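You operate a simulated robot arm through the tools that you are given. There is no shell and no other tool. Be economical: measure what you need, move in short steps, check, and stop when the job is done.

You are at the controls of a simulated robot arm. One attempt, no reset.

## Task
Fetch the teal paper cup and set it on top of the yellow striped packet. Then fetch the teal napkins and set it on the upper shelf under the baskets. Then close the drawer right of the bins. Then fetch the medium cups and stand it on the pink card tray. Then take the blue token and put it on top of the green roll. Then close the corner cupboard door. Then put the white paper cup from the top of the corner counter in the sink bowl. Then put the brown paper cup in the sink bowl. Then open the lid of the green tea tin. Keep to this order. Set down upright: medium cups, white paper cup, brown paper cup.

It is judged by the outcome, as a careful person would: the job done as asked, and still so three seconds after it is handed in. It fails if anything else is knocked over, pushed out of place, dropped, spilled or broken. Lids that push on must go on centred and level and be pressed home; caps that screw on are set level and turned clockwise until they are tight. Flat cloth is picked up by pressing the open fingertips on it (5 to 10 N) and closing them slowly along it; thin cloth reads only 2 to 8 mm in the jaws.

## Robot
A 7-joint arm with a two-finger parallel gripper on a trunk, on a base that drives. Base frame: it is fixed to the floor where the robot stands at the start and does not move with it; the origin is under the middle of the robot, x ahead of it, y to its left, z up. Readings come in mm, degrees, newtons and seconds.
With the tool pointing down near the work surface it reaches from about 280 to 700 mm from the robot's upright axis, wherever it stands. Its first joint turns from -166.0 to 166.0 degrees. Places, roughly: blue token (4x4x2 cm) [-1500, 0, 900]; brown paper cup (7x7x8 cm) [500, -1400, 1000]; corner cupboard door [300, -1700, 500]; drawer right of the bins [400, 300, 800]; green roll (6x6x15 cm) [800, 0, 1000]; lid of the green tea tin [500, -1700, 1000]; medium cups [750, 1000, 1000]; pink card tray (14x23x3 cm) [600, 400, 900]; sink bowl [700, -1000, 800]; teal napkins (9x2x10 cm) [700, 200, 1000]; teal paper cup (6x6x5 cm) [500, 0, 1000]; upper shelf under the baskets [-1300, 0, 500]; white paper cup (8x7x11 cm) [500, -1500, 1000]; yellow striped packet (5x5x6 cm) [-1300, -400, 900]. Payload 1.57 kg.
The tool frame sits at the grasp point between the pads (the TCP): z along the fingers, y along the line on which they close. The tips reach 30 mm beyond it. Largest opening 80 mm; finger width 17, thickness 12; the body of the gripper, 40 by 82 mm, starts 80 mm behind the TCP.
Orientation is told as [roll, pitch, yaw] about the base's x, y, z axes, in that order, counted from this pose: with the fingers straight down and closing along the base's y, the tool's x points along the base's -x, its y along +y and its z along -z.

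## Interface
- The arm moves only by the tool drive_tool. Its argument "targets" is one flat list of numbers, 7 for each row, row after row: the shift along the tool's x, y, z in units of 30 mm (1.0 is 30 mm), then the turn, a rotation vector about the tool's x, y, z in units of 8 degrees (1.0 is 8 degrees), then the opening, from 0 (shut) to 1 (fully open). In form: [dx, dy, dz, ax, ay, az, gripper, dx, dy, dz, ax, ay, az, gripper, ...]. A call has 1 to 8 rows; each row shifts and turns the commanded pose from where the row before left it, along the tool's axes as they then stand. A call with a number of a shift or a turn outside -1 to 1 is refused whole. Rows are played at 5 a second. More than 50 mm and 8.6 degrees between two rows, or a gripper value outside its range, and nothing of the call is played. A pose out of reach is approached as far as the arm can. The call stops where the force on the tool passes 40 N (or 10 N more than at its start, if that is more) or the arm is blocked; 0.2 s more then pass. Each finger travels about 72 mm/s and halts on what it meets, pressing with about 21 N; the grip force reading is that of the motor and also rises with nothing between the fingers. The clock runs only during rows and for 0.2 s after the last one: add rows that do not move to give the fingers time. It gives the time, the measured TCP pose, the force on the tool (base axes), the opening and the grip force at its end, in the units of the frame above (readings bear some noise), with the torque about the TCP (base axes, N m) and any sound that the robot's microphone picked up.
- Cameras (640 x 400 px; columns grow to the right, rows downward): "scene" is now at [-4.4, 139.3, 1576.7]; the picture's right is [-0.01, -1.00, 0.00], its down [-0.78, 0.01, -0.63] and it looks along [0.63, -0.01, -0.78] (base axes); focal length 227 px, centre (320, 200). "wrist" rides on the gripper at [72, -7, -122] in the tool frame; the picture's right is [0.09, 1.00, 0.00], its down [-0.84, 0.08, -0.54] and it looks along [-0.54, 0.05, 0.84] (tool axes); focal length 238 px, centre (320, 200). There is no depth. A picture from a camera that has moved, and an enlarged one, comes with that camera's place and axes in the base frame and with its lens.
- grab_frame(camera): a new picture of that camera. It takes no simulated time.
- lift_body(by): slides the trunk up (or, below 0, down) by that many mm; the arm and the scene camera ride with it, the base frame stays. It gives what a move gives, with no picture.
- steer(legs): drives the robot by 1 to 6 legs, each [ahead, left, turn to the left] in mm, mm and degrees, along the robot's own axes; the way and the turn of a leg run together, so that a leg with both is an arc; at most 1500 mm and 180 degrees a leg. The arm and the cameras ride along, it lands a little off, and it stops where it bumps. It gives what a move gives.
- pan_tilt(pan, tilt): turns the head with the scene camera to pan (to the left, within 86 degrees either way) and tilt (down, from -29 to 69), counted from straight ahead of the robot. It gives what a move gives.
- close_up(camera, box): a new picture of the part [left, top, right, bottom] of that camera's present view, enlarged. It takes no simulated time.
- hand_in(): hands the job in; it is judged then, once.

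Work in short steps. Places have to be worked out from the pictures, the camera data and where the tool is seen: move nearer, look again, correct. Check each grasp and each placing, and mend what went wrong. You have 217 turns and 218 pictures in all, those below and enlarged ones among them. Open the gripper and draw the arm clear of the work before you hand the job in, unless the task says otherwise; then end with one line.

The tools are called as name(argument=value, ...) on one line, values as JSON. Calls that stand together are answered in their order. drive_tool: Moves the arm, as the interface text tells. Its arguments: {"type":"object","properties":{"targets":{"type":"array","items":{"type":"number"}}},"required":["targets"]} The other tools are called the same way: lift_body (by) slides the trunk up or down; steer (legs) drives the base; pan_tilt (pan, tilt) turns the head that bears the scene camera; grab_frame (camera) takes a picture; close_up (camera, box) takes an enlarged picture of a part of a camera's view; hand_in () hands the job in.

At the start:

```text
time: 0.0
tool_pos: [418.2, -2.5, 1298.3]
tcp_rot: [0.0, 0.0, 0.1]
contact_force: [-1.0, 0.2, 0.6]
ft_torque: [0.0, -0.02, 0.0]
grip_width: 80.1
gripper_force: 0.1
trunk travel left (down, up): [-400.0, 80.0]
robot x, y, heading: [2.0, 0.0, 0.1]
head pan, tilt: [-0.6, 51.0]
```

scene: 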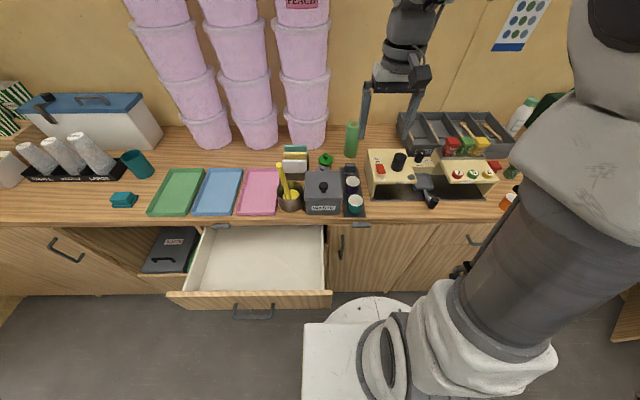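
wrist: 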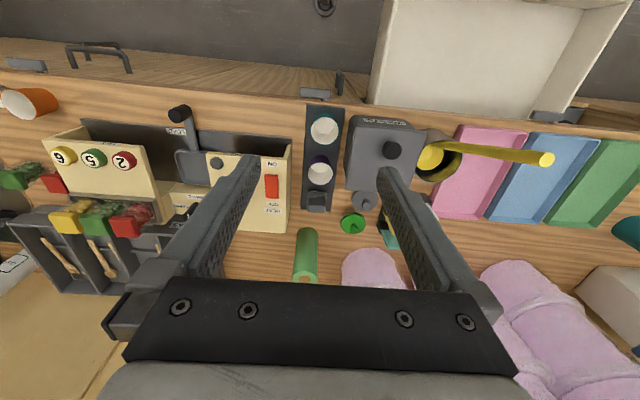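

I start by enlarging the counter ahead, to identify the teal paper cup, napkins, and tray.

close_up(camera="scene", box=[230, 110, 430, 235])

close_up(camera="wrist", box=[220, 80, 480, 280])

close_up(camera="scene", box=[0, 80, 230, 224])

```text
3.20 times, centred on (330, 172) of scene
camera zoom: at [-4.4, 139.3, 1576.7], right [-0.01, -1.0, 0.0], down [-0.78, 0.01, -0.63], along [0.63, -0.01, -0.78], focal length 726 px, centre (288, 288)
```

zoom: 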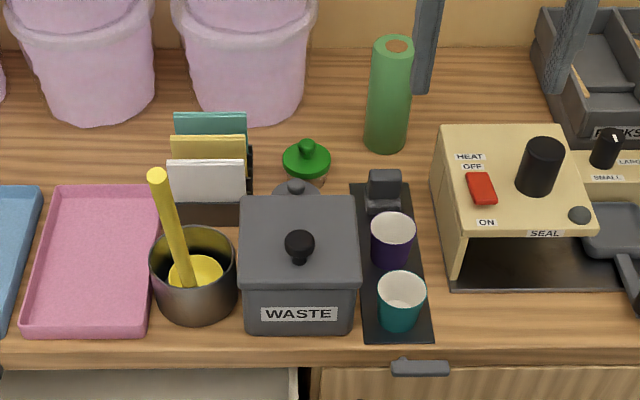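

```text
2.00 times, centred on (350, 180) of wrist
camera zoom: at [348.0, -8.6, 1421.0], right [-0.09, 1.0, 0.0], down [0.84, 0.08, 0.54], along [0.54, 0.05, -0.84], focal length 477 px, centre (260, 240)
```

zoom: 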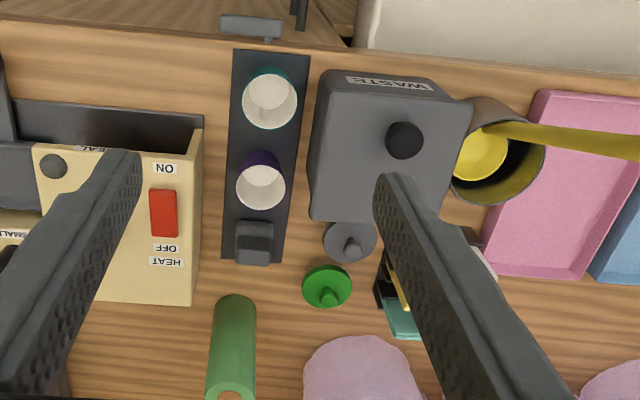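

```text
2.78 times, centred on (115, 152) of scene
camera zoom: at [-4.4, 139.3, 1576.7], right [-0.01, -1.0, 0.0], down [-0.78, 0.01, -0.63], along [0.63, -0.01, -0.78], focal length 630 px, centre (889, 333)
```

zoom: 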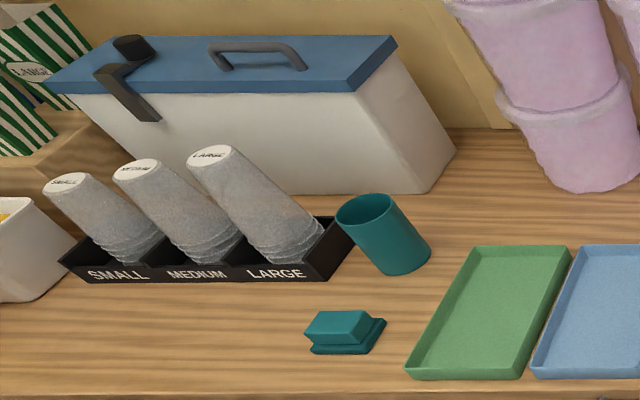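

Triangulating both views puts the teal paper cup's rim at about (479, 12, 974), with a purple cup behind it and the waste box on its left. I'll go down above it for a closer look.

drive_tool(targets=[-0.4, 0.1, 1, 0, 0, 0, 1, -0.4, 0.1, 1, 0, 0, 0, 1, -0.4, 0.1, 1, 0, 0, 0, 1, -0.4, 0.1, 1, 0, 0, 0, 1, -0.4, 0.1, 1, 0, 0, 0, 1])

grab_frame(camera="wrist")

```text
time: 1.2
tool_pos: [477.6, 12.9, 1147.2]
tcp_rot: [-0.1, 0.0, 0.1]
contact_force: [-0.1, -0.1, 0.6]
ft_torque: [0.0, -0.01, 0.0]
grip_width: 79.9
gripper_force: 0.0
trunk travel left (down, up): [-400.0, 80.0]
robot x, y, heading: [0.6, -2.8, -0.1]
head pan, tilt: [-0.6, 51.0]
```

```text
212 pictures are left
camera wrist: at [407.9, 5.7, 1269.7], right [-0.09, 1.0, 0.0], down [0.84, 0.08, 0.54], along [0.54, 0.05, -0.84], focal length 238 px, centre (320, 200)
```

wrist: 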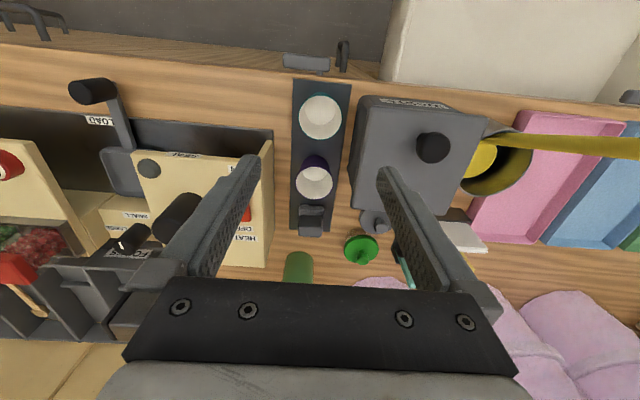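

The cup's centre is confirmed at (479, 12), and the gap to the purple cup along x is about 28 mm. I'll turn the tool 90° to close along x, because the front is free, coming down a little at the same time.

drive_tool(targets=[0, 0, 0, 0, 0, 1, 1, 0, 0, 0, 0, 0, 1, 1, 0, 0, 0, 0, 0, 1, 1, 0, 0, 0, 0, 0, 1, 1, 0, 0, 0, 0, 0, 1, 1, 0, 0, 0, 0, 0, 1, 1, 0, 0, 0, 0, 0, 1, 1, 0, 0, 0, 0, 0, 1, 1])

drive_tool(targets=[0, 0, 0, 0, 0, 1, 1, 0, 0, 0, 0, 0, 1, 1, 0, 0, 0, 0, 0, 1, 1, 0, 0, 0, 0, 0, 0.25, 0.9, 0, 0, 1, 0, 0, 0, 0.9, 0, 0, 1, 0, 0, 0, 0.9, 0, 0, 1, 0, 0, 0, 0.9])

grab_frame(camera="wrist")

grab_frame(camera="scene")

```text
time: 3.0
tool_pos: [479.3, 12.0, 1148.9]
tcp_rot: [0.0, -0.1, -64.2]
contact_force: [1.1, 0.2, 0.3]
ft_torque: [-0.02, 0.0, -0.02]
grip_width: 80.2
gripper_force: 0.1
trunk travel left (down, up): [-400.0, 80.0]
robot x, y, heading: [2.4, 2.1, -0.2]
head pan, tilt: [-0.6, 51.0]
```

```text
time: 4.6
tool_pos: [480.3, 13.2, 1059.4]
tcp_rot: [0.0, 0.0, -90.0]
contact_force: [0.1, 0.1, -0.4]
ft_torque: [-0.01, 0.02, -0.01]
grip_width: 71.7
gripper_force: 0.1
trunk travel left (down, up): [-400.0, 80.0]
robot x, y, heading: [-0.7, 2.0, -0.0]
head pan, tilt: [-0.6, 51.0]
```

```text
211 pictures are left
camera wrist: at [473.4, 85.1, 1180.9], right [1.0, 0.09, 0.0], down [0.08, -0.84, 0.54], along [0.05, -0.54, -0.84], focal length 238 px, centre (320, 200)
```

wrist: 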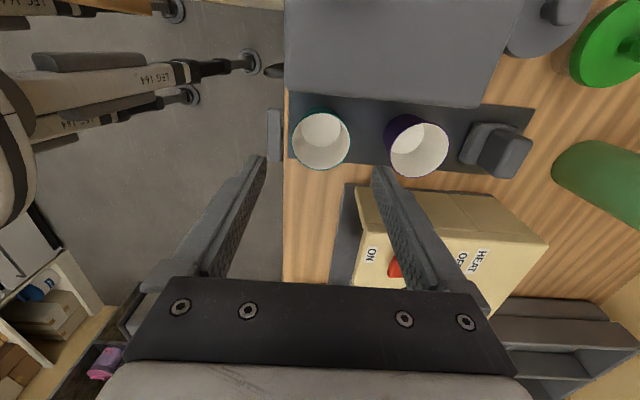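

```text
210 pictures are left
camera scene: at [-4.3, 139.3, 1576.7], right [-0.01, -1.0, 0.0], down [-0.78, 0.01, -0.63], along [0.63, -0.01, -0.78], focal length 227 px, centre (320, 200)
```

scene: 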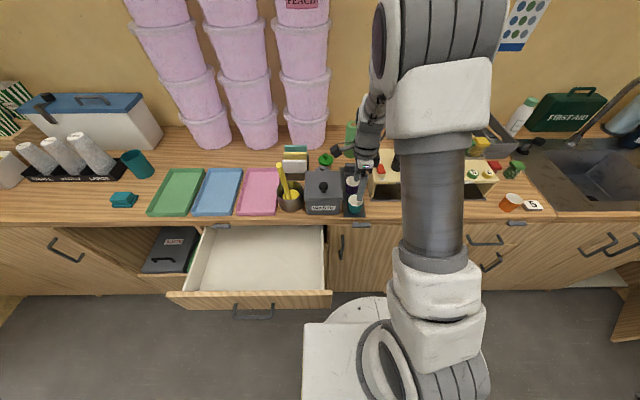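

The cup is centred between the fingers. I'll go down 97 mm and close.

drive_tool(targets=[0.05, 0, 0.9, 0, 0, 0, 0.9, 0, 0, 0.9, 0, 0, 0, 0.9, 0, 0, 0.8, 0, 0, 0, 0.9, 0, 0, 0.65, 0, 0, 0, 0.9, 0, 0, 0, 0, 0, 0, 0.9])

grab_frame(camera="wrist")

```text
time: 5.8
tool_pos: [478.9, 14.9, 960.6]
tcp_rot: [0.0, 0.0, -89.9]
contact_force: [0.4, -0.1, 0.5]
ft_torque: [-0.04, 0.02, 0.01]
grip_width: 72.1
gripper_force: 0.0
trunk travel left (down, up): [-400.0, 80.0]
robot x, y, heading: [4.4, 1.6, -0.0]
head pan, tilt: [-0.6, 51.0]
```

```text
209 pictures are left
camera wrist: at [473.1, 86.6, 1083.8], right [1.0, 0.09, 0.0], down [0.08, -0.84, 0.54], along [0.05, -0.54, -0.84], focal length 238 px, centre (320, 200)
```

wrist: 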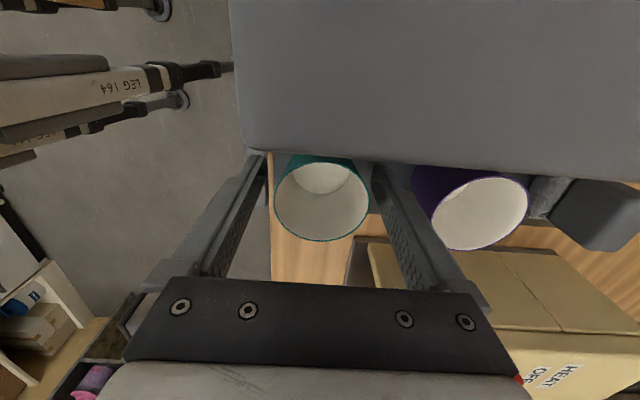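

The fingers straddle the cup without touching the purple one. Closing now.

drive_tool(targets=[0, 0, 0, 0, 0, 0, 0.6, 0, 0, 0, 0, 0, 0, 0.55, 0, 0, 0, 0, 0, 0, 0.55, 0, 0, 0, 0, 0, 0, 0.55])

grab_frame(camera="wrist")

```text
time: 6.8
tool_pos: [478.9, 14.4, 961.0]
tcp_rot: [0.0, 0.0, -90.1]
contact_force: [-0.2, 0.0, -0.6]
ft_torque: [0.0, 0.02, 0.03]
grip_width: 51.8
gripper_force: 21.4
trunk travel left (down, up): [-400.0, 80.0]
robot x, y, heading: [-0.2, -1.2, -0.0]
head pan, tilt: [-0.6, 51.0]
```

```text
208 pictures are left
camera wrist: at [473.0, 86.6, 1084.0], right [1.0, 0.09, 0.0], down [0.08, -0.84, 0.54], along [0.05, -0.54, -0.84], focal length 238 px, centre (320, 200)
```

wrist: 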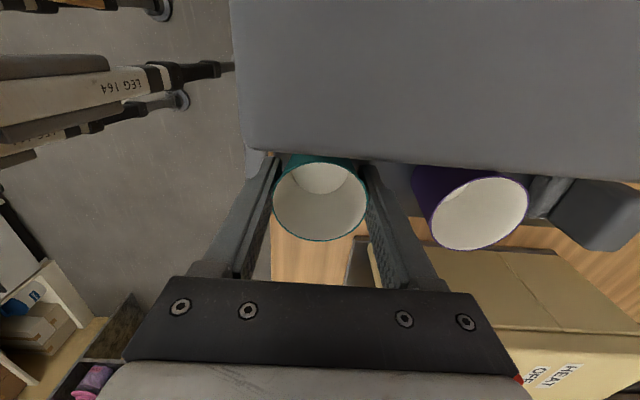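

It is gripped at 51.8 mm. I'll lift straight up and check.

drive_tool(targets=[0, 0, -0.5, 0, 0, 0, 0.5, 0, 0, -1, 0, 0, 0, 0.5, 0, 0, -1, 0, 0, 0, 0.5, 0, 0, -1, 0, 0, 0, 0.5, 0, 0, -1, 0, 0, 0, 0.5, 0, 0, -1, 0, 0, 0, 0.5, 0, 0, -1, 0, 0, 0, 0.5, 0, 0, -1, 0, 0, 0, 0.5])

grab_frame(camera="wrist")

grab_frame(camera="scene")

```text
time: 8.6
tool_pos: [479.8, 15.2, 1187.1]
tcp_rot: [0.1, 0.0, -90.0]
contact_force: [1.4, -1.2, -1.0]
ft_torque: [0.02, 0.0, 0.02]
grip_width: 51.5
gripper_force: 21.0
trunk travel left (down, up): [-400.0, 80.0]
robot x, y, heading: [-2.1, -1.6, -0.2]
head pan, tilt: [-0.6, 51.0]
```

```text
207 pictures are left
camera wrist: at [473.2, 86.4, 1309.1], right [1.0, 0.09, 0.0], down [0.08, -0.84, 0.54], along [0.05, -0.54, -0.84], focal length 238 px, centre (320, 200)
```

wrist: 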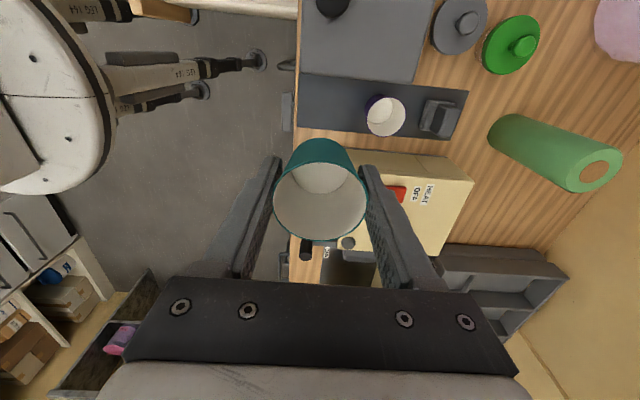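

```text
206 pictures are left
camera scene: at [-4.4, 139.3, 1576.6], right [-0.01, -1.0, 0.0], down [-0.78, 0.01, -0.63], along [0.63, -0.01, -0.78], focal length 227 px, centre (320, 200)
```

scene: 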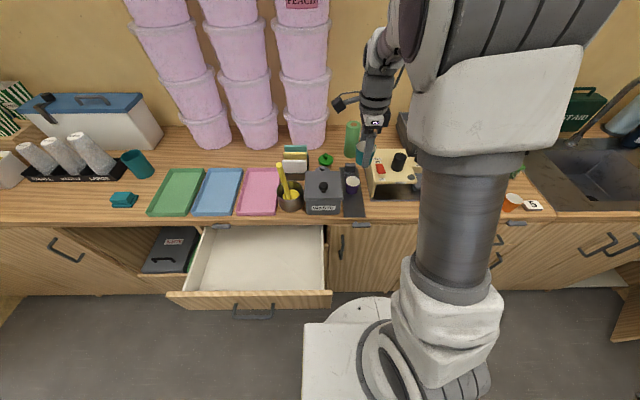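

The cup is held cleanly. I'll pull the arm in and look round the room on both sides before driving.

drive_tool(targets=[0, -1, 0, 0, 0, 0, 0.5, 0, -1, 0, 0, 0, 0, 0.5, 0, -1, 0, 0, 0, 0, 0.5, 0, -1, 0, 0, 0, 0, 0.5])

pan_tilt(pan=-86, tilt=35)

grab_frame(camera="scene")

pan_tilt(pan=86, tilt=35)

grab_frame(camera="scene")

```text
time: 9.6
tool_pos: [358.6, 13.7, 1185.2]
tcp_rot: [0.0, 0.0, -89.9]
contact_force: [-0.3, -0.4, -0.3]
ft_torque: [0.03, 0.04, -0.02]
grip_width: 51.4
gripper_force: 21.0
trunk travel left (down, up): [-400.0, 80.0]
robot x, y, heading: [0.6, -3.0, 0.2]
head pan, tilt: [-0.6, 51.0]
```

```text
time: 11.2
tool_pos: [359.6, 15.0, 1184.2]
tcp_rot: [0.0, 0.0, -90.0]
contact_force: [0.6, 0.7, 0.1]
ft_torque: [-0.03, 0.01, -0.01]
grip_width: 51.6
gripper_force: 20.7
trunk travel left (down, up): [-400.0, 80.0]
robot x, y, heading: [-1.0, -2.5, 0.0]
head pan, tilt: [-85.9, 35.0]
```

```text
205 pictures are left
camera scene: at [-74.1, 52.3, 1599.7], right [-1.0, -0.07, 0.0], down [-0.04, 0.57, -0.82], along [0.06, -0.82, -0.57], focal length 227 px, centre (320, 200)
```

scene: 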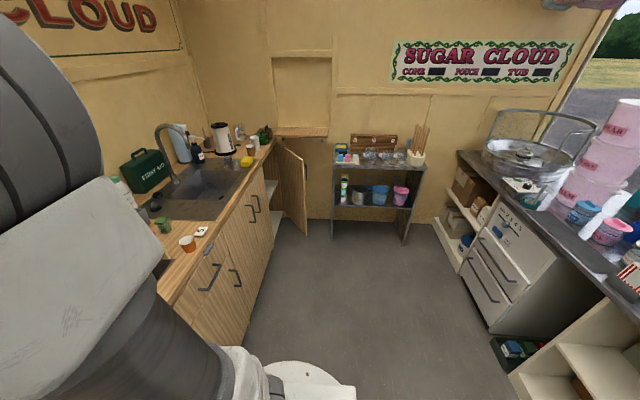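

```text
time: 13.8
tool_pos: [359.7, 14.0, 1185.5]
tcp_rot: [0.0, -0.1, -90.0]
contact_force: [-0.2, 0.0, -1.0]
ft_torque: [0.01, -0.04, 0.0]
grip_width: 51.7
gripper_force: 20.9
trunk travel left (down, up): [-400.0, 80.0]
robot x, y, heading: [1.6, -2.5, -0.2]
head pan, tilt: [85.9, 35.0]
```

```text
204 pictures are left
camera scene: at [-74.1, 227.9, 1599.8], right [1.0, -0.07, 0.0], down [-0.04, -0.57, -0.82], along [0.06, 0.82, -0.57], focal length 227 px, centre (320, 200)
```

scene: 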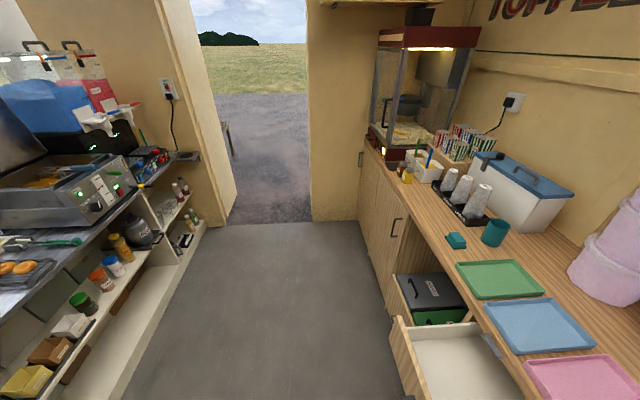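

The opposite counter's edge is around x = -1000. I'll back off 200 mm, turn round, and look at the other side.

steer(legs=[[-200, 0, 0], [0, 0, 180]])

pan_tilt(pan=0, tilt=40)

grab_frame(camera="scene")

```text
time: 25.7
tool_pos: [-561.9, -12.0, 1185.5]
tcp_rot: [0.0, -0.1, 89.7]
contact_force: [0.2, 0.0, 0.1]
ft_torque: [-0.02, 0.03, 0.04]
grip_width: 51.6
gripper_force: 20.4
trunk travel left (down, up): [-400.0, 80.0]
robot x, y, heading: [-202.2, 1.3, 179.5]
head pan, tilt: [85.9, 35.0]
```

```text
time: 27.3
tool_pos: [-561.8, -10.8, 1185.2]
tcp_rot: [0.0, 0.0, 89.6]
contact_force: [-0.7, -0.8, -0.4]
ft_torque: [0.01, 0.01, 0.06]
grip_width: 51.6
gripper_force: 20.8
trunk travel left (down, up): [-400.0, 80.0]
robot x, y, heading: [-205.0, -2.9, 179.7]
head pan, tilt: [0.0, 40.0]
```

```text
203 pictures are left
camera scene: at [-208.9, -139.9, 1592.2], right [0.01, 1.0, 0.0], down [0.64, 0.0, -0.77], along [-0.77, 0.01, -0.64], focal length 227 px, centre (320, 200)
```

scene: 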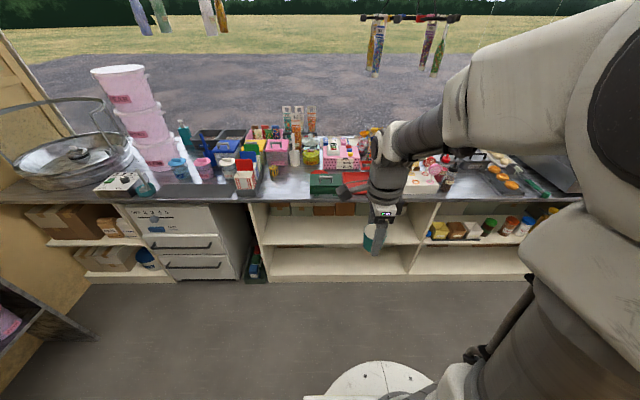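

The yellow packet should project near (272, 171), so I'll zoom in there. I'll also zoom on the shelf under the counter.

close_up(camera="scene", box=[220, 120, 380, 220])

close_up(camera="scene", box=[240, 100, 560, 300])

```text
4.00 times, centred on (300, 170) of scene
camera zoom: at [-208.9, -139.9, 1592.2], right [0.01, 1.0, 0.0], down [0.64, 0.0, -0.77], along [-0.77, 0.01, -0.64], focal length 908 px, centre (400, 320)
```

zoom: 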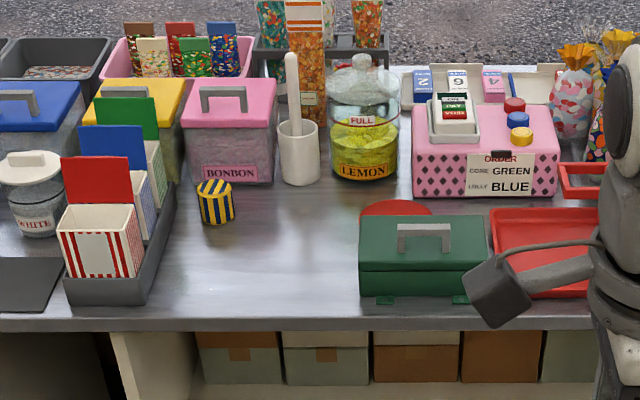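

```text
2.00 times, centred on (400, 200) of scene
camera zoom: at [-208.9, -139.9, 1592.2], right [0.01, 1.0, 0.0], down [0.64, 0.0, -0.77], along [-0.77, 0.01, -0.64], focal length 454 px, centre (160, 200)
```

zoom: 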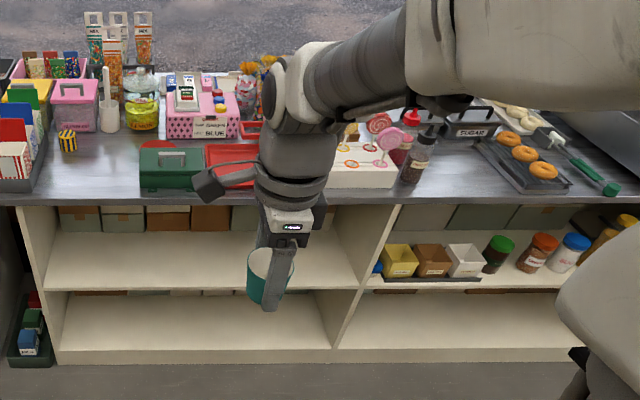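

The packet is the small yellow striped one, at about (-1260, -376, 930). I'll drive to about (-600, -370), still facing it.

steer(legs=[[395, 370, 0]])

grab_frame(camera="scene")

grab_frame(camera="wrist")

```text
time: 30.6
tool_pos: [-959.2, -378.9, 1185.1]
tcp_rot: [-0.1, 0.0, 89.2]
contact_force: [-0.2, 0.9, -0.5]
ft_torque: [0.02, 0.01, 0.0]
grip_width: 51.7
gripper_force: 20.8
trunk travel left (down, up): [-400.0, 80.0]
robot x, y, heading: [-598.0, -366.5, 178.9]
head pan, tilt: [0.0, 40.0]
```

```text
200 pictures are left
camera scene: at [-605.8, -509.1, 1592.2], right [0.01, 1.0, 0.0], down [0.64, -0.01, -0.77], along [-0.77, 0.01, -0.64], focal length 227 px, centre (320, 200)
```

scene: 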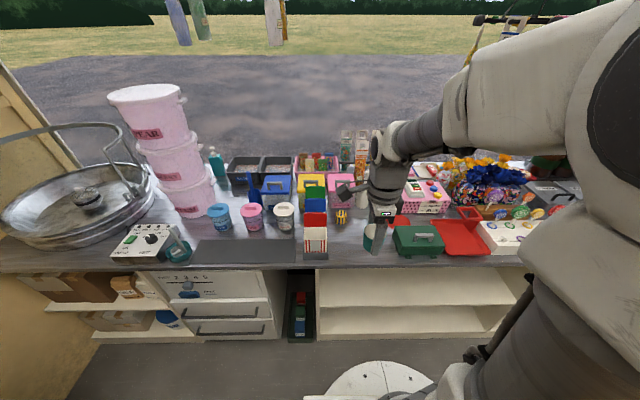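

```text
199 pictures are left
camera wrist: at [-951.5, -450.0, 1308.0], right [-1.0, -0.08, 0.0], down [-0.06, 0.84, 0.54], along [-0.04, 0.54, -0.84], focal length 238 px, centre (320, 200)
```

wrist: 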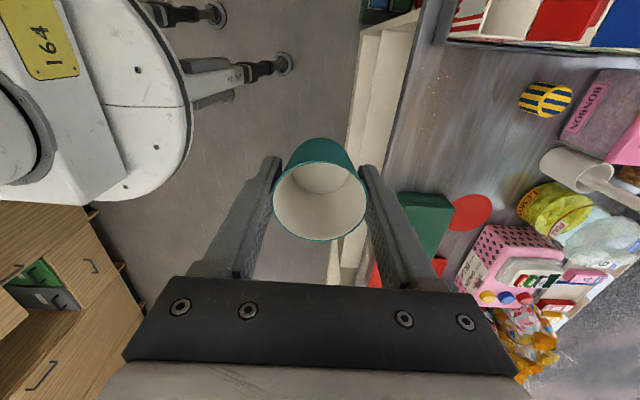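

The packet shows in both views. I'll zoom on it to triangulate.

close_up(camera="wrist", box=[480, 50, 640, 150])

close_up(camera="scene", box=[290, 180, 390, 243])

```text
4.00 times, centred on (560, 100) of wrist
camera zoom: at [-951.5, -450.0, 1308.0], right [-1.0, -0.08, 0.0], down [-0.06, 0.84, 0.54], along [-0.04, 0.54, -0.84], focal length 953 px, centre (-640, 600)
```

zoom: 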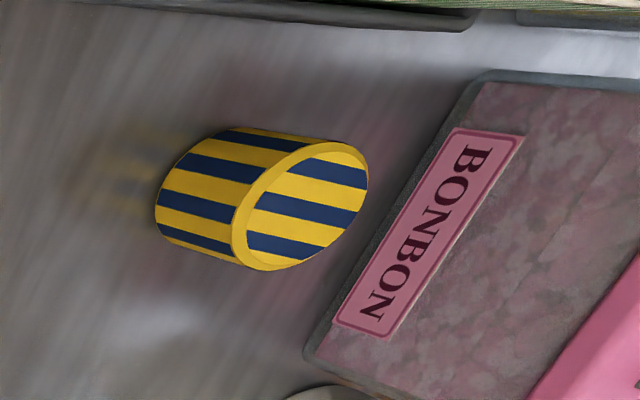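

```text
6.35 times, centred on (340, 212) of scene
camera zoom: at [-605.8, -509.1, 1592.2], right [0.01, 1.0, 0.0], down [0.64, -0.01, -0.77], along [-0.77, 0.01, -0.64], focal length 1440 px, centre (193, 127)
```

zoom: 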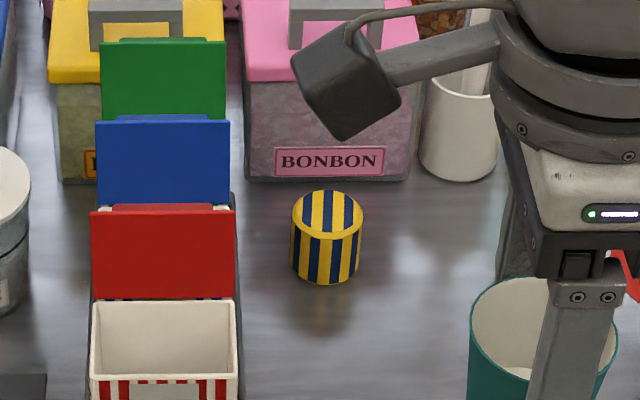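

The packet's top centre comes out at (-1285, -413, 955), a flat round top. I'll creep closer and line up with it.

steer(legs=[[55, 45, 1]])

drive_tool(targets=[0, 0, -1, 0, 0, 0, 0.5, 0, 1, 0, 0, 0, 0, 0.5, 0, 1, 0, 0, 0, 0, 0.5, 0, 1, 0, 0, 0, 0, 0.5, 0, 1, 0, 0, 0, 0, 0.5, 0, 1, 0, 0, 0, 0, 0.5, 0, 1, 0, 0, 0, 0, 0.5])

grab_frame(camera="wrist")

grab_frame(camera="scene")

```text
time: 31.7
tool_pos: [-1013.0, -428.4, 1185.2]
tcp_rot: [0.0, 0.0, 90.2]
contact_force: [-0.3, 0.2, -0.2]
ft_torque: [-0.01, -0.06, 0.04]
grip_width: 51.7
gripper_force: 20.7
trunk travel left (down, up): [-400.0, 80.0]
robot x, y, heading: [-652.7, -409.9, -179.8]
head pan, tilt: [0.0, 40.0]
```

```text
time: 33.3
tool_pos: [-1191.8, -429.8, 1215.0]
tcp_rot: [-0.1, 0.0, 90.1]
contact_force: [0.4, 0.6, -0.6]
ft_torque: [0.04, -0.02, -0.01]
grip_width: 51.4
gripper_force: 20.8
trunk travel left (down, up): [-400.0, 80.0]
robot x, y, heading: [-651.5, -414.4, -179.8]
head pan, tilt: [0.0, 40.0]
```

```text
196 pictures are left
camera wrist: at [-1185.1, -500.9, 1337.5], right [-1.0, -0.09, 0.0], down [-0.08, 0.84, 0.54], along [-0.05, 0.54, -0.84], focal length 238 px, centre (320, 200)
```

wrist: 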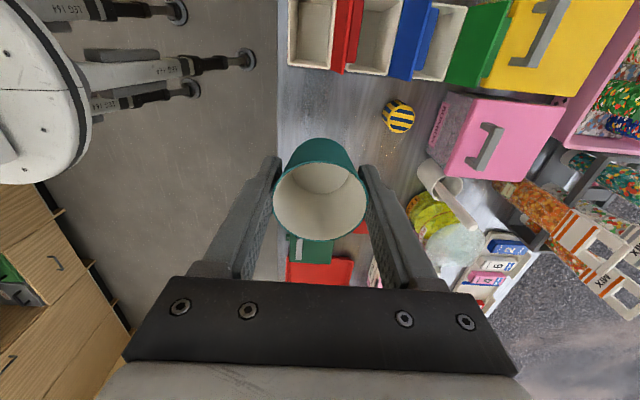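

```text
195 pictures are left
camera scene: at [-658.5, -553.1, 1592.2], right [0.0, 1.0, 0.0], down [0.64, 0.0, -0.77], along [-0.77, 0.0, -0.64], focal length 227 px, centre (320, 200)
```

scene: 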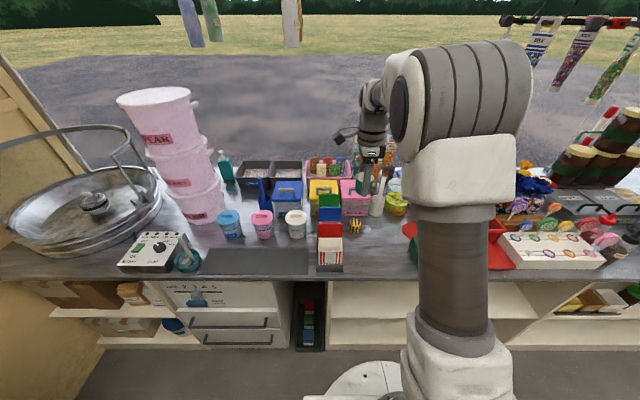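

This view puts the packet a bit further out, so I'll zoom for better numbers.

close_up(camera="wrist", box=[360, 80, 440, 130])

close_up(camera="scene", box=[300, 180, 400, 243])

```text
8.00 times, centred on (400, 105) of wrist
camera zoom: at [-1185.1, -500.9, 1337.5], right [-1.0, -0.09, 0.0], down [-0.08, 0.84, 0.54], along [-0.05, 0.54, -0.84], focal length 1907 px, centre (-320, 960)
```

zoom: 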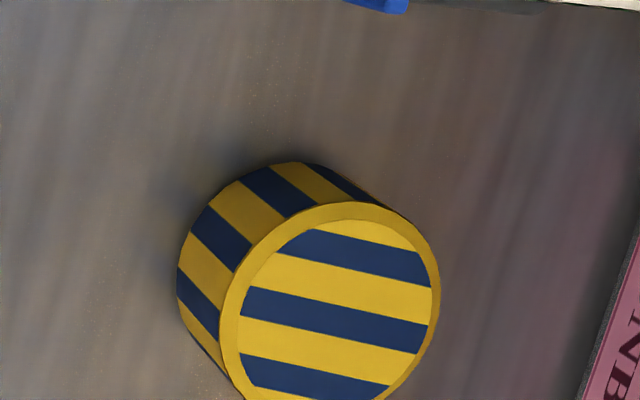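

```text
6.35 times, centred on (350, 212) of scene
camera zoom: at [-658.5, -553.1, 1592.2], right [0.0, 1.0, 0.0], down [0.64, 0.0, -0.77], along [-0.77, 0.0, -0.64], focal length 1440 px, centre (130, 127)
```

zoom: 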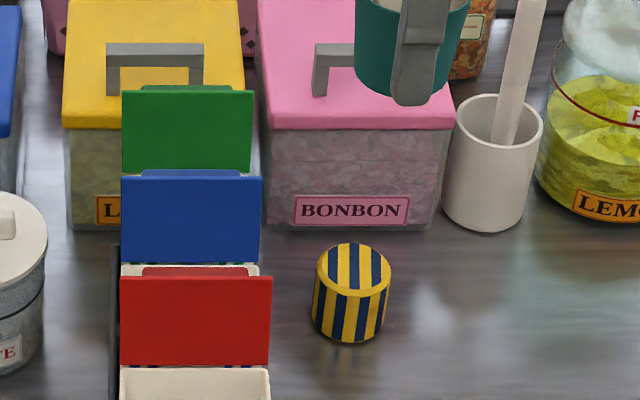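

Refined with both zooms, the packet top is at about (-1337, -405, 906), so this counter is lower, around 848. I'll creep 50 mm closer and move the cup above the packet at height for another check.

steer(legs=[[50, 0, 0]])

drive_tool(targets=[-0.8, 1, 0, 0, 0, 0, 0.5, 0, 1, 0, 0, 0, 0, 0.5, 0, 0.5, 1, 0, 0, 0, 0.5, 0, 0, 1, 0, 0, 0, 0.5, 0, 0, 1, 0, 0, 0, 0.5])

grab_frame(camera="wrist")

grab_frame(camera="scene")

```text
time: 34.3
tool_pos: [-1242.6, -429.2, 1216.0]
tcp_rot: [0.0, 0.0, 90.3]
contact_force: [1.2, 0.0, 0.3]
ft_torque: [0.03, -0.01, 0.0]
grip_width: 51.3
gripper_force: 21.1
trunk travel left (down, up): [-400.0, 80.0]
robot x, y, heading: [-704.0, -409.2, -179.8]
head pan, tilt: [0.0, 40.0]
```

```text
time: 35.5
tool_pos: [-1316.9, -406.3, 1124.6]
tcp_rot: [0.0, 0.0, 90.2]
contact_force: [-0.7, -0.3, 0.0]
ft_torque: [-0.02, -0.02, 0.0]
grip_width: 51.6
gripper_force: 20.8
trunk travel left (down, up): [-400.0, 80.0]
robot x, y, heading: [-699.2, -414.7, -179.9]
head pan, tilt: [0.0, 40.0]
```

```text
192 pictures are left
camera wrist: at [-1309.8, -477.5, 1247.8], right [-1.0, -0.1, 0.0], down [-0.08, 0.84, 0.54], along [-0.05, 0.54, -0.84], focal length 238 px, centre (320, 200)
```

wrist: 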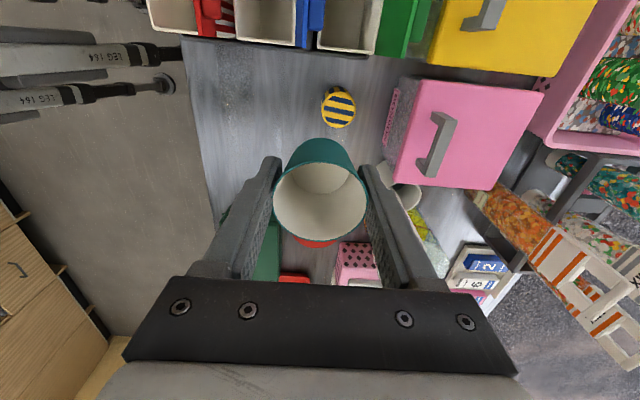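

```text
191 pictures are left
camera scene: at [-708.1, -553.3, 1592.2], right [0.0, 1.0, 0.0], down [0.64, 0.0, -0.77], along [-0.77, 0.0, -0.64], focal length 227 px, centre (320, 200)
```

scene: 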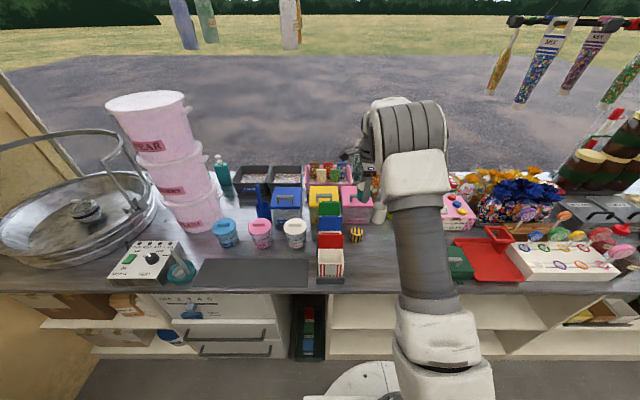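

With more overhead evidence, the packet top is at about (-1347, -402) and z 895–906. I'll shift over it and go down to TCP z = 975, leaving a gap, then check.

drive_tool(targets=[-0.13, 1, 0, 0, 0, 0, 0.5, 0, 0, 1, 0, 0, 0, 0.5, 0, 0, 1, 0, 0, 0, 0.5, 0, 0, 1, 0, 0, 0, 0.5, 0, 0, 1, 0, 0, 0, 0.5, 0, 0, 0.9, 0, 0, 0, 0.5])

grab_frame(camera="wrist")

close_up(camera="scene", box=[300, 180, 420, 255])

```text
time: 36.9
tool_pos: [-1345.8, -402.1, 978.0]
tcp_rot: [0.0, 0.0, 90.2]
contact_force: [0.2, 0.4, 0.6]
ft_torque: [-0.02, -0.02, 0.01]
grip_width: 51.3
gripper_force: 20.6
trunk travel left (down, up): [-400.0, 80.0]
robot x, y, heading: [-705.4, -414.6, -180.0]
head pan, tilt: [0.0, 40.0]
```

```text
190 pictures are left
camera wrist: at [-1338.9, -473.4, 1100.4], right [-1.0, -0.1, 0.0], down [-0.08, 0.84, 0.54], along [-0.05, 0.54, -0.84], focal length 238 px, centre (320, 200)
```

wrist: 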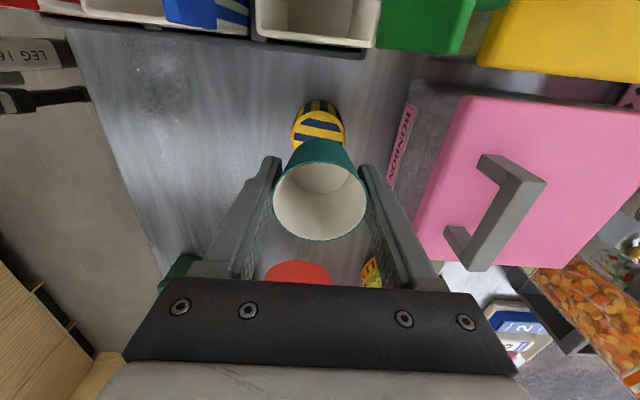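

```text
5.33 times, centred on (360, 218) of scene
camera zoom: at [-708.1, -553.3, 1592.2], right [0.0, 1.0, 0.0], down [0.64, 0.0, -0.77], along [-0.77, 0.0, -0.64], focal length 1210 px, centre (107, 107)
```

zoom: 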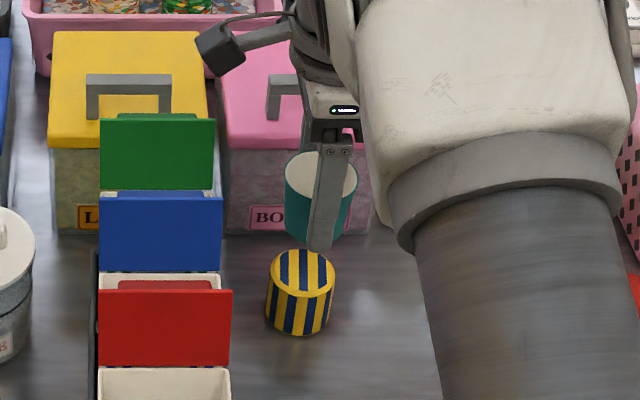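

In relative terms the cup should shift about 6 mm toward -y and 3 mm toward +x. Then I'll go down a further 27 mm.

drive_tool(targets=[0.2, -0.1, 0, 0, 0, 0, 0.5, 0, 0, 0.5, 0, 0, 0, 0.5, 0, 0, 0.4, 0, 0, 0, 0.5, 0, 0, 0, 0, 0, 0, 0.5])

grab_frame(camera="wrist")

close_up(camera="scene", box=[320, 190, 400, 240])

```text
time: 37.9
tool_pos: [-1343.3, -408.6, 950.2]
tcp_rot: [0.0, 0.0, 90.1]
contact_force: [-0.6, 1.2, 0.5]
ft_torque: [0.01, 0.01, 0.01]
grip_width: 51.5
gripper_force: 21.3
trunk travel left (down, up): [-400.0, 80.0]
robot x, y, heading: [-702.7, -409.2, -179.7]
head pan, tilt: [0.0, 40.0]
```

```text
188 pictures are left
camera wrist: at [-1335.8, -480.0, 1073.2], right [-1.0, -0.09, 0.0], down [-0.08, 0.84, 0.54], along [-0.05, 0.54, -0.84], focal length 238 px, centre (320, 200)
```

wrist: 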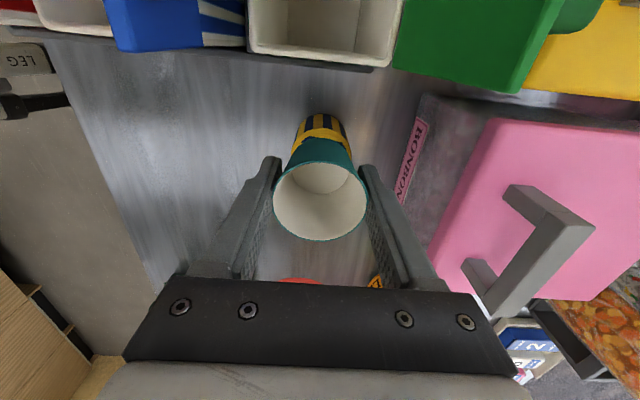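

```text
8.00 times, centred on (360, 215) of scene
camera zoom: at [-708.1, -553.3, 1592.2], right [0.0, 1.0, 0.0], down [0.64, 0.0, -0.77], along [-0.77, 0.0, -0.64], focal length 1815 px, centre (0, 80)
```

zoom: 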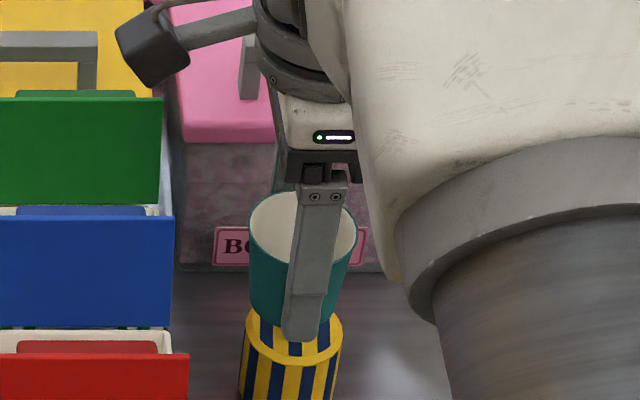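

Alignment is within a few mm. I'll lower in small steps, watching the force.

drive_tool(targets=[0, 0, 0.15, 0, 0, 0, 0.5, 0, 0, 0.1, 0, 0, 0, 0.5, 0, 0, 0, 0, 0, 0, 0.5])

close_up(camera="scene", box=[320, 190, 400, 240])

```text
time: 38.7
tool_pos: [-1342.7, -408.7, 944.5]
tcp_rot: [0.0, -0.1, 90.2]
contact_force: [0.4, 0.7, -0.7]
ft_torque: [0.02, 0.0, -0.01]
grip_width: 51.3
gripper_force: 21.6
trunk travel left (down, up): [-400.0, 80.0]
robot x, y, heading: [-702.7, -412.7, -179.9]
head pan, tilt: [0.0, 40.0]
```

```text
8.00 times, centred on (360, 215) of scene
camera zoom: at [-708.1, -553.3, 1592.2], right [0.0, 1.0, 0.0], down [0.64, 0.0, -0.77], along [-0.77, 0.0, -0.64], focal length 1815 px, centre (0, 80)
```

zoom: 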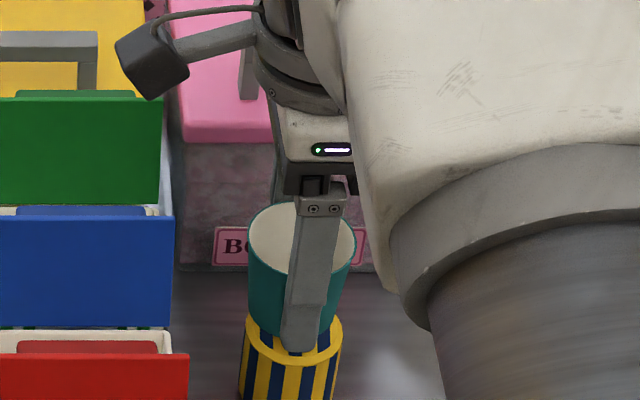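

There is no contact yet, so I'll continue in small steps.

drive_tool(targets=[0, 0, 0.1, 0, 0, 0, 0.5, 0, 0, 0.1, 0, 0, 0, 0.5, 0, 0, 0, 0, 0, 0, 0.5])

drive_tool(targets=[0, 0, 0.1, 0, 0, 0, 0.5, 0, 0, 0, 0, 0, 0, 0.5])

close_up(camera="scene", box=[320, 190, 400, 240])

```text
time: 39.5
tool_pos: [-1344.4, -407.6, 937.5]
tcp_rot: [0.0, 0.0, 90.2]
contact_force: [-0.3, 0.4, -0.6]
ft_torque: [-0.01, -0.01, -0.02]
grip_width: 51.5
gripper_force: 21.0
trunk travel left (down, up): [-400.0, 80.0]
robot x, y, heading: [-703.1, -413.9, -179.8]
head pan, tilt: [0.0, 40.0]
```

```text
time: 40.1
tool_pos: [-1344.2, -407.8, 934.2]
tcp_rot: [-0.1, 0.1, 90.1]
contact_force: [-0.1, 0.6, -0.4]
ft_torque: [-0.01, -0.03, -0.03]
grip_width: 51.2
gripper_force: 20.9
trunk travel left (down, up): [-400.0, 80.0]
robot x, y, heading: [-703.5, -415.4, -180.0]
head pan, tilt: [0.0, 40.0]
```

```text
8.00 times, centred on (360, 215) of scene
camera zoom: at [-708.1, -553.3, 1592.2], right [0.0, 1.0, 0.0], down [0.64, 0.0, -0.77], along [-0.77, 0.0, -0.64], focal length 1815 px, centre (0, 80)
```

zoom: 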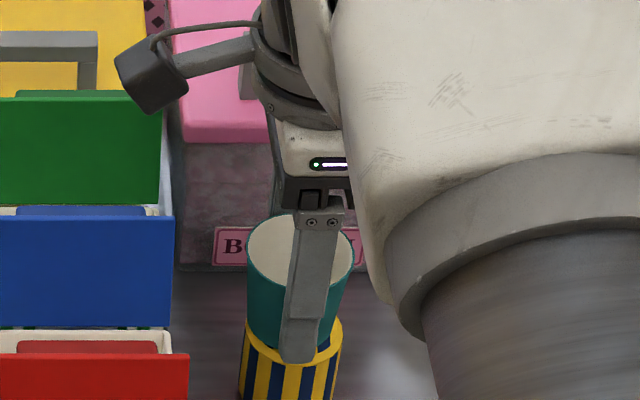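

drive_tool(targets=[0, 0, 0.1, 0, 0, 0, 0.5, 0, 0, 0, 0, 0, 0, 0.5])

drive_tool(targets=[0, 0, 0.1, 0, 0, 0, 0.5, 0, 0, 0, 0, 0, 0, 0.5])

close_up(camera="scene", box=[320, 190, 400, 240])

grab_frame(camera="wrist")

```text
time: 40.7
tool_pos: [-1342.9, -408.9, 932.2]
tcp_rot: [0.0, 0.0, 90.2]
contact_force: [-0.4, 0.1, 0.5]
ft_torque: [0.0, -0.02, -0.01]
grip_width: 51.6
gripper_force: 20.9
trunk travel left (down, up): [-400.0, 80.0]
robot x, y, heading: [-703.1, -410.4, -180.0]
head pan, tilt: [0.0, 40.0]
```

```text
time: 41.3
tool_pos: [-1343.2, -408.4, 928.9]
tcp_rot: [0.0, 0.0, 90.2]
contact_force: [1.2, -0.8, 3.8]
ft_torque: [-0.02, -0.08, -0.02]
grip_width: 51.4
gripper_force: 20.8
trunk travel left (down, up): [-400.0, 80.0]
robot x, y, heading: [-703.2, -414.0, -180.0]
head pan, tilt: [0.0, 40.0]
```

```text
8.00 times, centred on (360, 215) of scene
camera zoom: at [-707.6, -553.3, 1592.3], right [0.0, 1.0, 0.0], down [0.64, 0.0, -0.77], along [-0.77, 0.0, -0.64], focal length 1815 px, centre (0, 80)
```

zoom: 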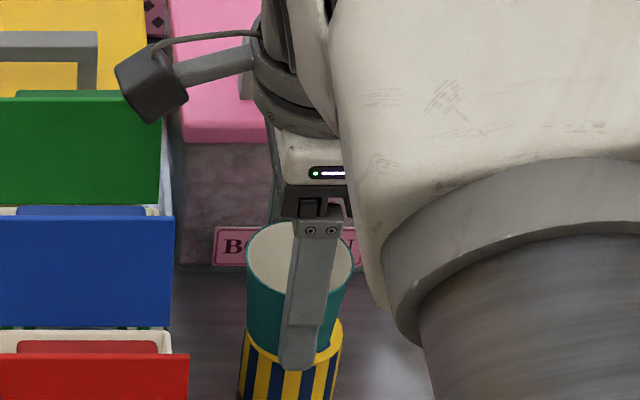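

```text
183 pictures are left
camera wrist: at [-1336.1, -479.4, 1051.6], right [-1.0, -0.09, 0.0], down [-0.08, 0.84, 0.54], along [-0.05, 0.54, -0.84], focal length 238 px, centre (320, 200)
```

wrist: 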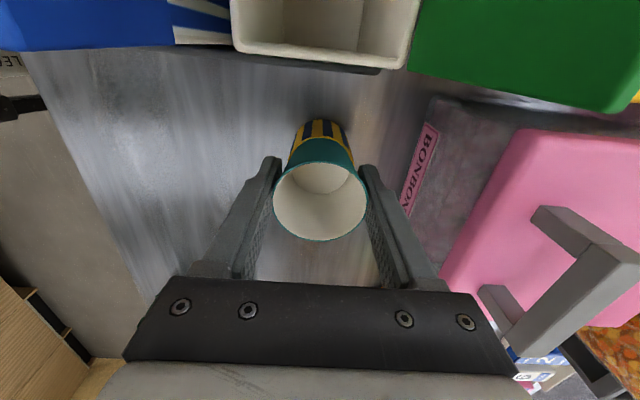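

Contact is felt at 3.8 N. I'll release slowly.

drive_tool(targets=[0, 0, 0, 0, 0, 0, 0.66, 0, 0, 0, 0, 0, 0, 0.7, 0, 0, 0, 0, 0, 0, 0.75, 0, 0, 0, 0, 0, 0, 0.8, 0, 0, 0, 0, 0, 0, 0.8])

grab_frame(camera="wrist")

close_up(camera="scene", box=[320, 190, 400, 240])

```text
time: 42.5
tool_pos: [-1343.7, -407.1, 928.3]
tcp_rot: [0.0, 0.0, 90.2]
contact_force: [0.8, 0.0, 0.9]
ft_torque: [0.03, 0.01, -0.02]
grip_width: 64.1
gripper_force: 0.1
trunk travel left (down, up): [-400.0, 80.0]
robot x, y, heading: [-702.8, -411.1, -180.0]
head pan, tilt: [0.0, 40.0]
```

```text
182 pictures are left
camera wrist: at [-1336.2, -479.3, 1051.1], right [-1.0, -0.09, 0.0], down [-0.08, 0.84, 0.54], along [-0.05, 0.54, -0.84], focal length 238 px, centre (320, 200)
```

wrist: 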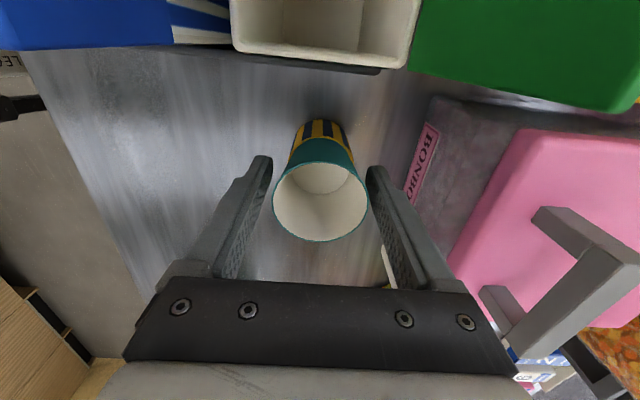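

```text
8.00 times, centred on (360, 215) of scene
camera zoom: at [-708.0, -553.3, 1592.2], right [0.0, 1.0, 0.0], down [0.64, 0.0, -0.77], along [-0.77, 0.0, -0.64], focal length 1815 px, centre (0, 80)
```

zoom: 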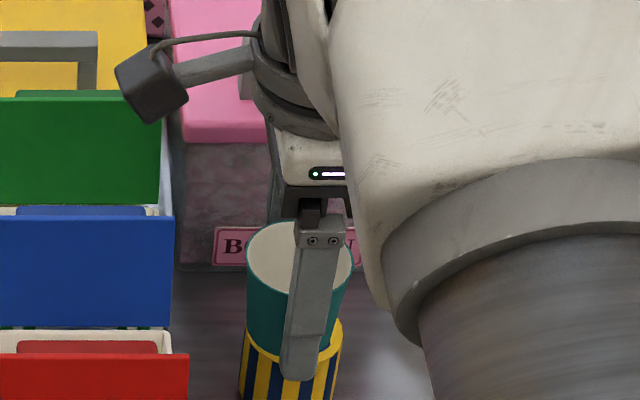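

Released, and the cup stands on the packet. I'll rise straight up, retract and check.

drive_tool(targets=[0, 0, -0.5, 0, 0, 0, 0.85, 0, 0, -1, 0, 0, 0, 0.85, 0, 0, -1, 0, 0, 0, 0.85, 0, 0, -1, 0, 0, 0, 1, 0, 0, -1, 0, 0, 0, 1, 0, 0, -1, 0, 0, 0, 1, 0, 0, -1, 0, 0, 0, 1, 0, 0, -1, 0, 0, 0, 1])

drive_tool(targets=[0, -1, -1, 0, 0, 0, 1, 0, -1, -1, 0, 0, 0, 1, 0, -1, 0, 0, 0, 0, 1, 0, -1, 0, 0, 0, 0, 1, 0, -1, 0, 0, 0, 0, 1, 0, -1, 0, 0, 0, 0, 1, 0, -1, 0, 0, 0, 0, 1, 0, -1, 0, 0, 0, 0, 1])

grab_frame(camera="scene")

close_up(camera="scene", box=[300, 180, 420, 255])

```text
time: 44.3
tool_pos: [-1343.9, -407.7, 1155.1]
tcp_rot: [0.1, 0.0, 90.2]
contact_force: [0.0, 0.4, -0.1]
ft_torque: [0.0, 0.0, -0.02]
grip_width: 79.8
gripper_force: 0.0
trunk travel left (down, up): [-400.0, 80.0]
robot x, y, heading: [-703.5, -412.7, -179.7]
head pan, tilt: [0.0, 40.0]
```

```text
time: 46.1
tool_pos: [-1103.4, -406.8, 1212.1]
tcp_rot: [0.0, -0.1, 90.1]
contact_force: [0.7, 0.2, -0.8]
ft_torque: [0.02, 0.04, -0.01]
grip_width: 80.0
gripper_force: 0.1
trunk travel left (down, up): [-400.0, 80.0]
robot x, y, heading: [-701.6, -412.7, -179.8]
head pan, tilt: [0.0, 40.0]
```

```text
180 pictures are left
camera scene: at [-707.8, -553.2, 1592.2], right [0.0, 1.0, 0.0], down [0.64, 0.0, -0.77], along [-0.77, 0.0, -0.64], focal length 227 px, centre (320, 200)
```

scene: 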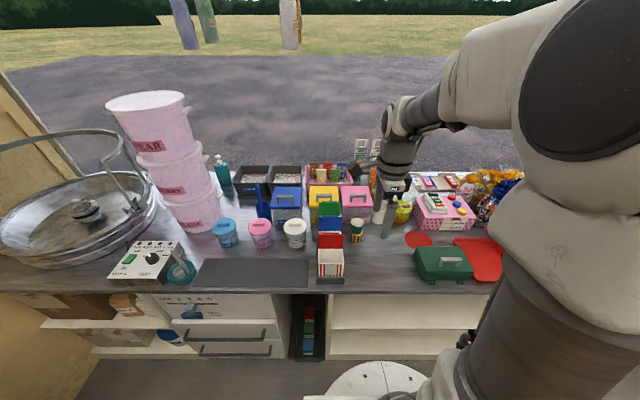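

```text
5.33 times, centred on (360, 218) of scene
camera zoom: at [-707.8, -553.2, 1592.2], right [0.0, 1.0, 0.0], down [0.64, 0.0, -0.77], along [-0.77, 0.0, -0.64], focal length 1210 px, centre (107, 107)
```

zoom: 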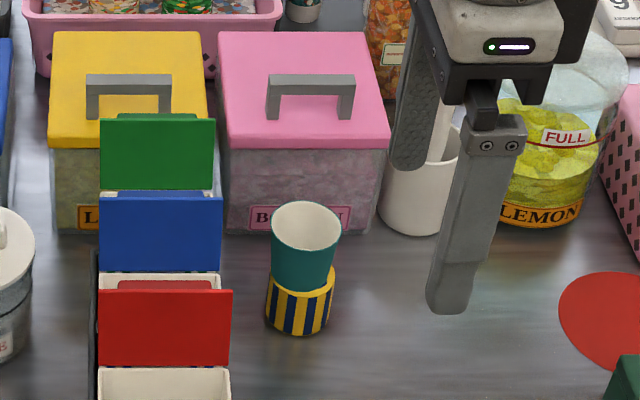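

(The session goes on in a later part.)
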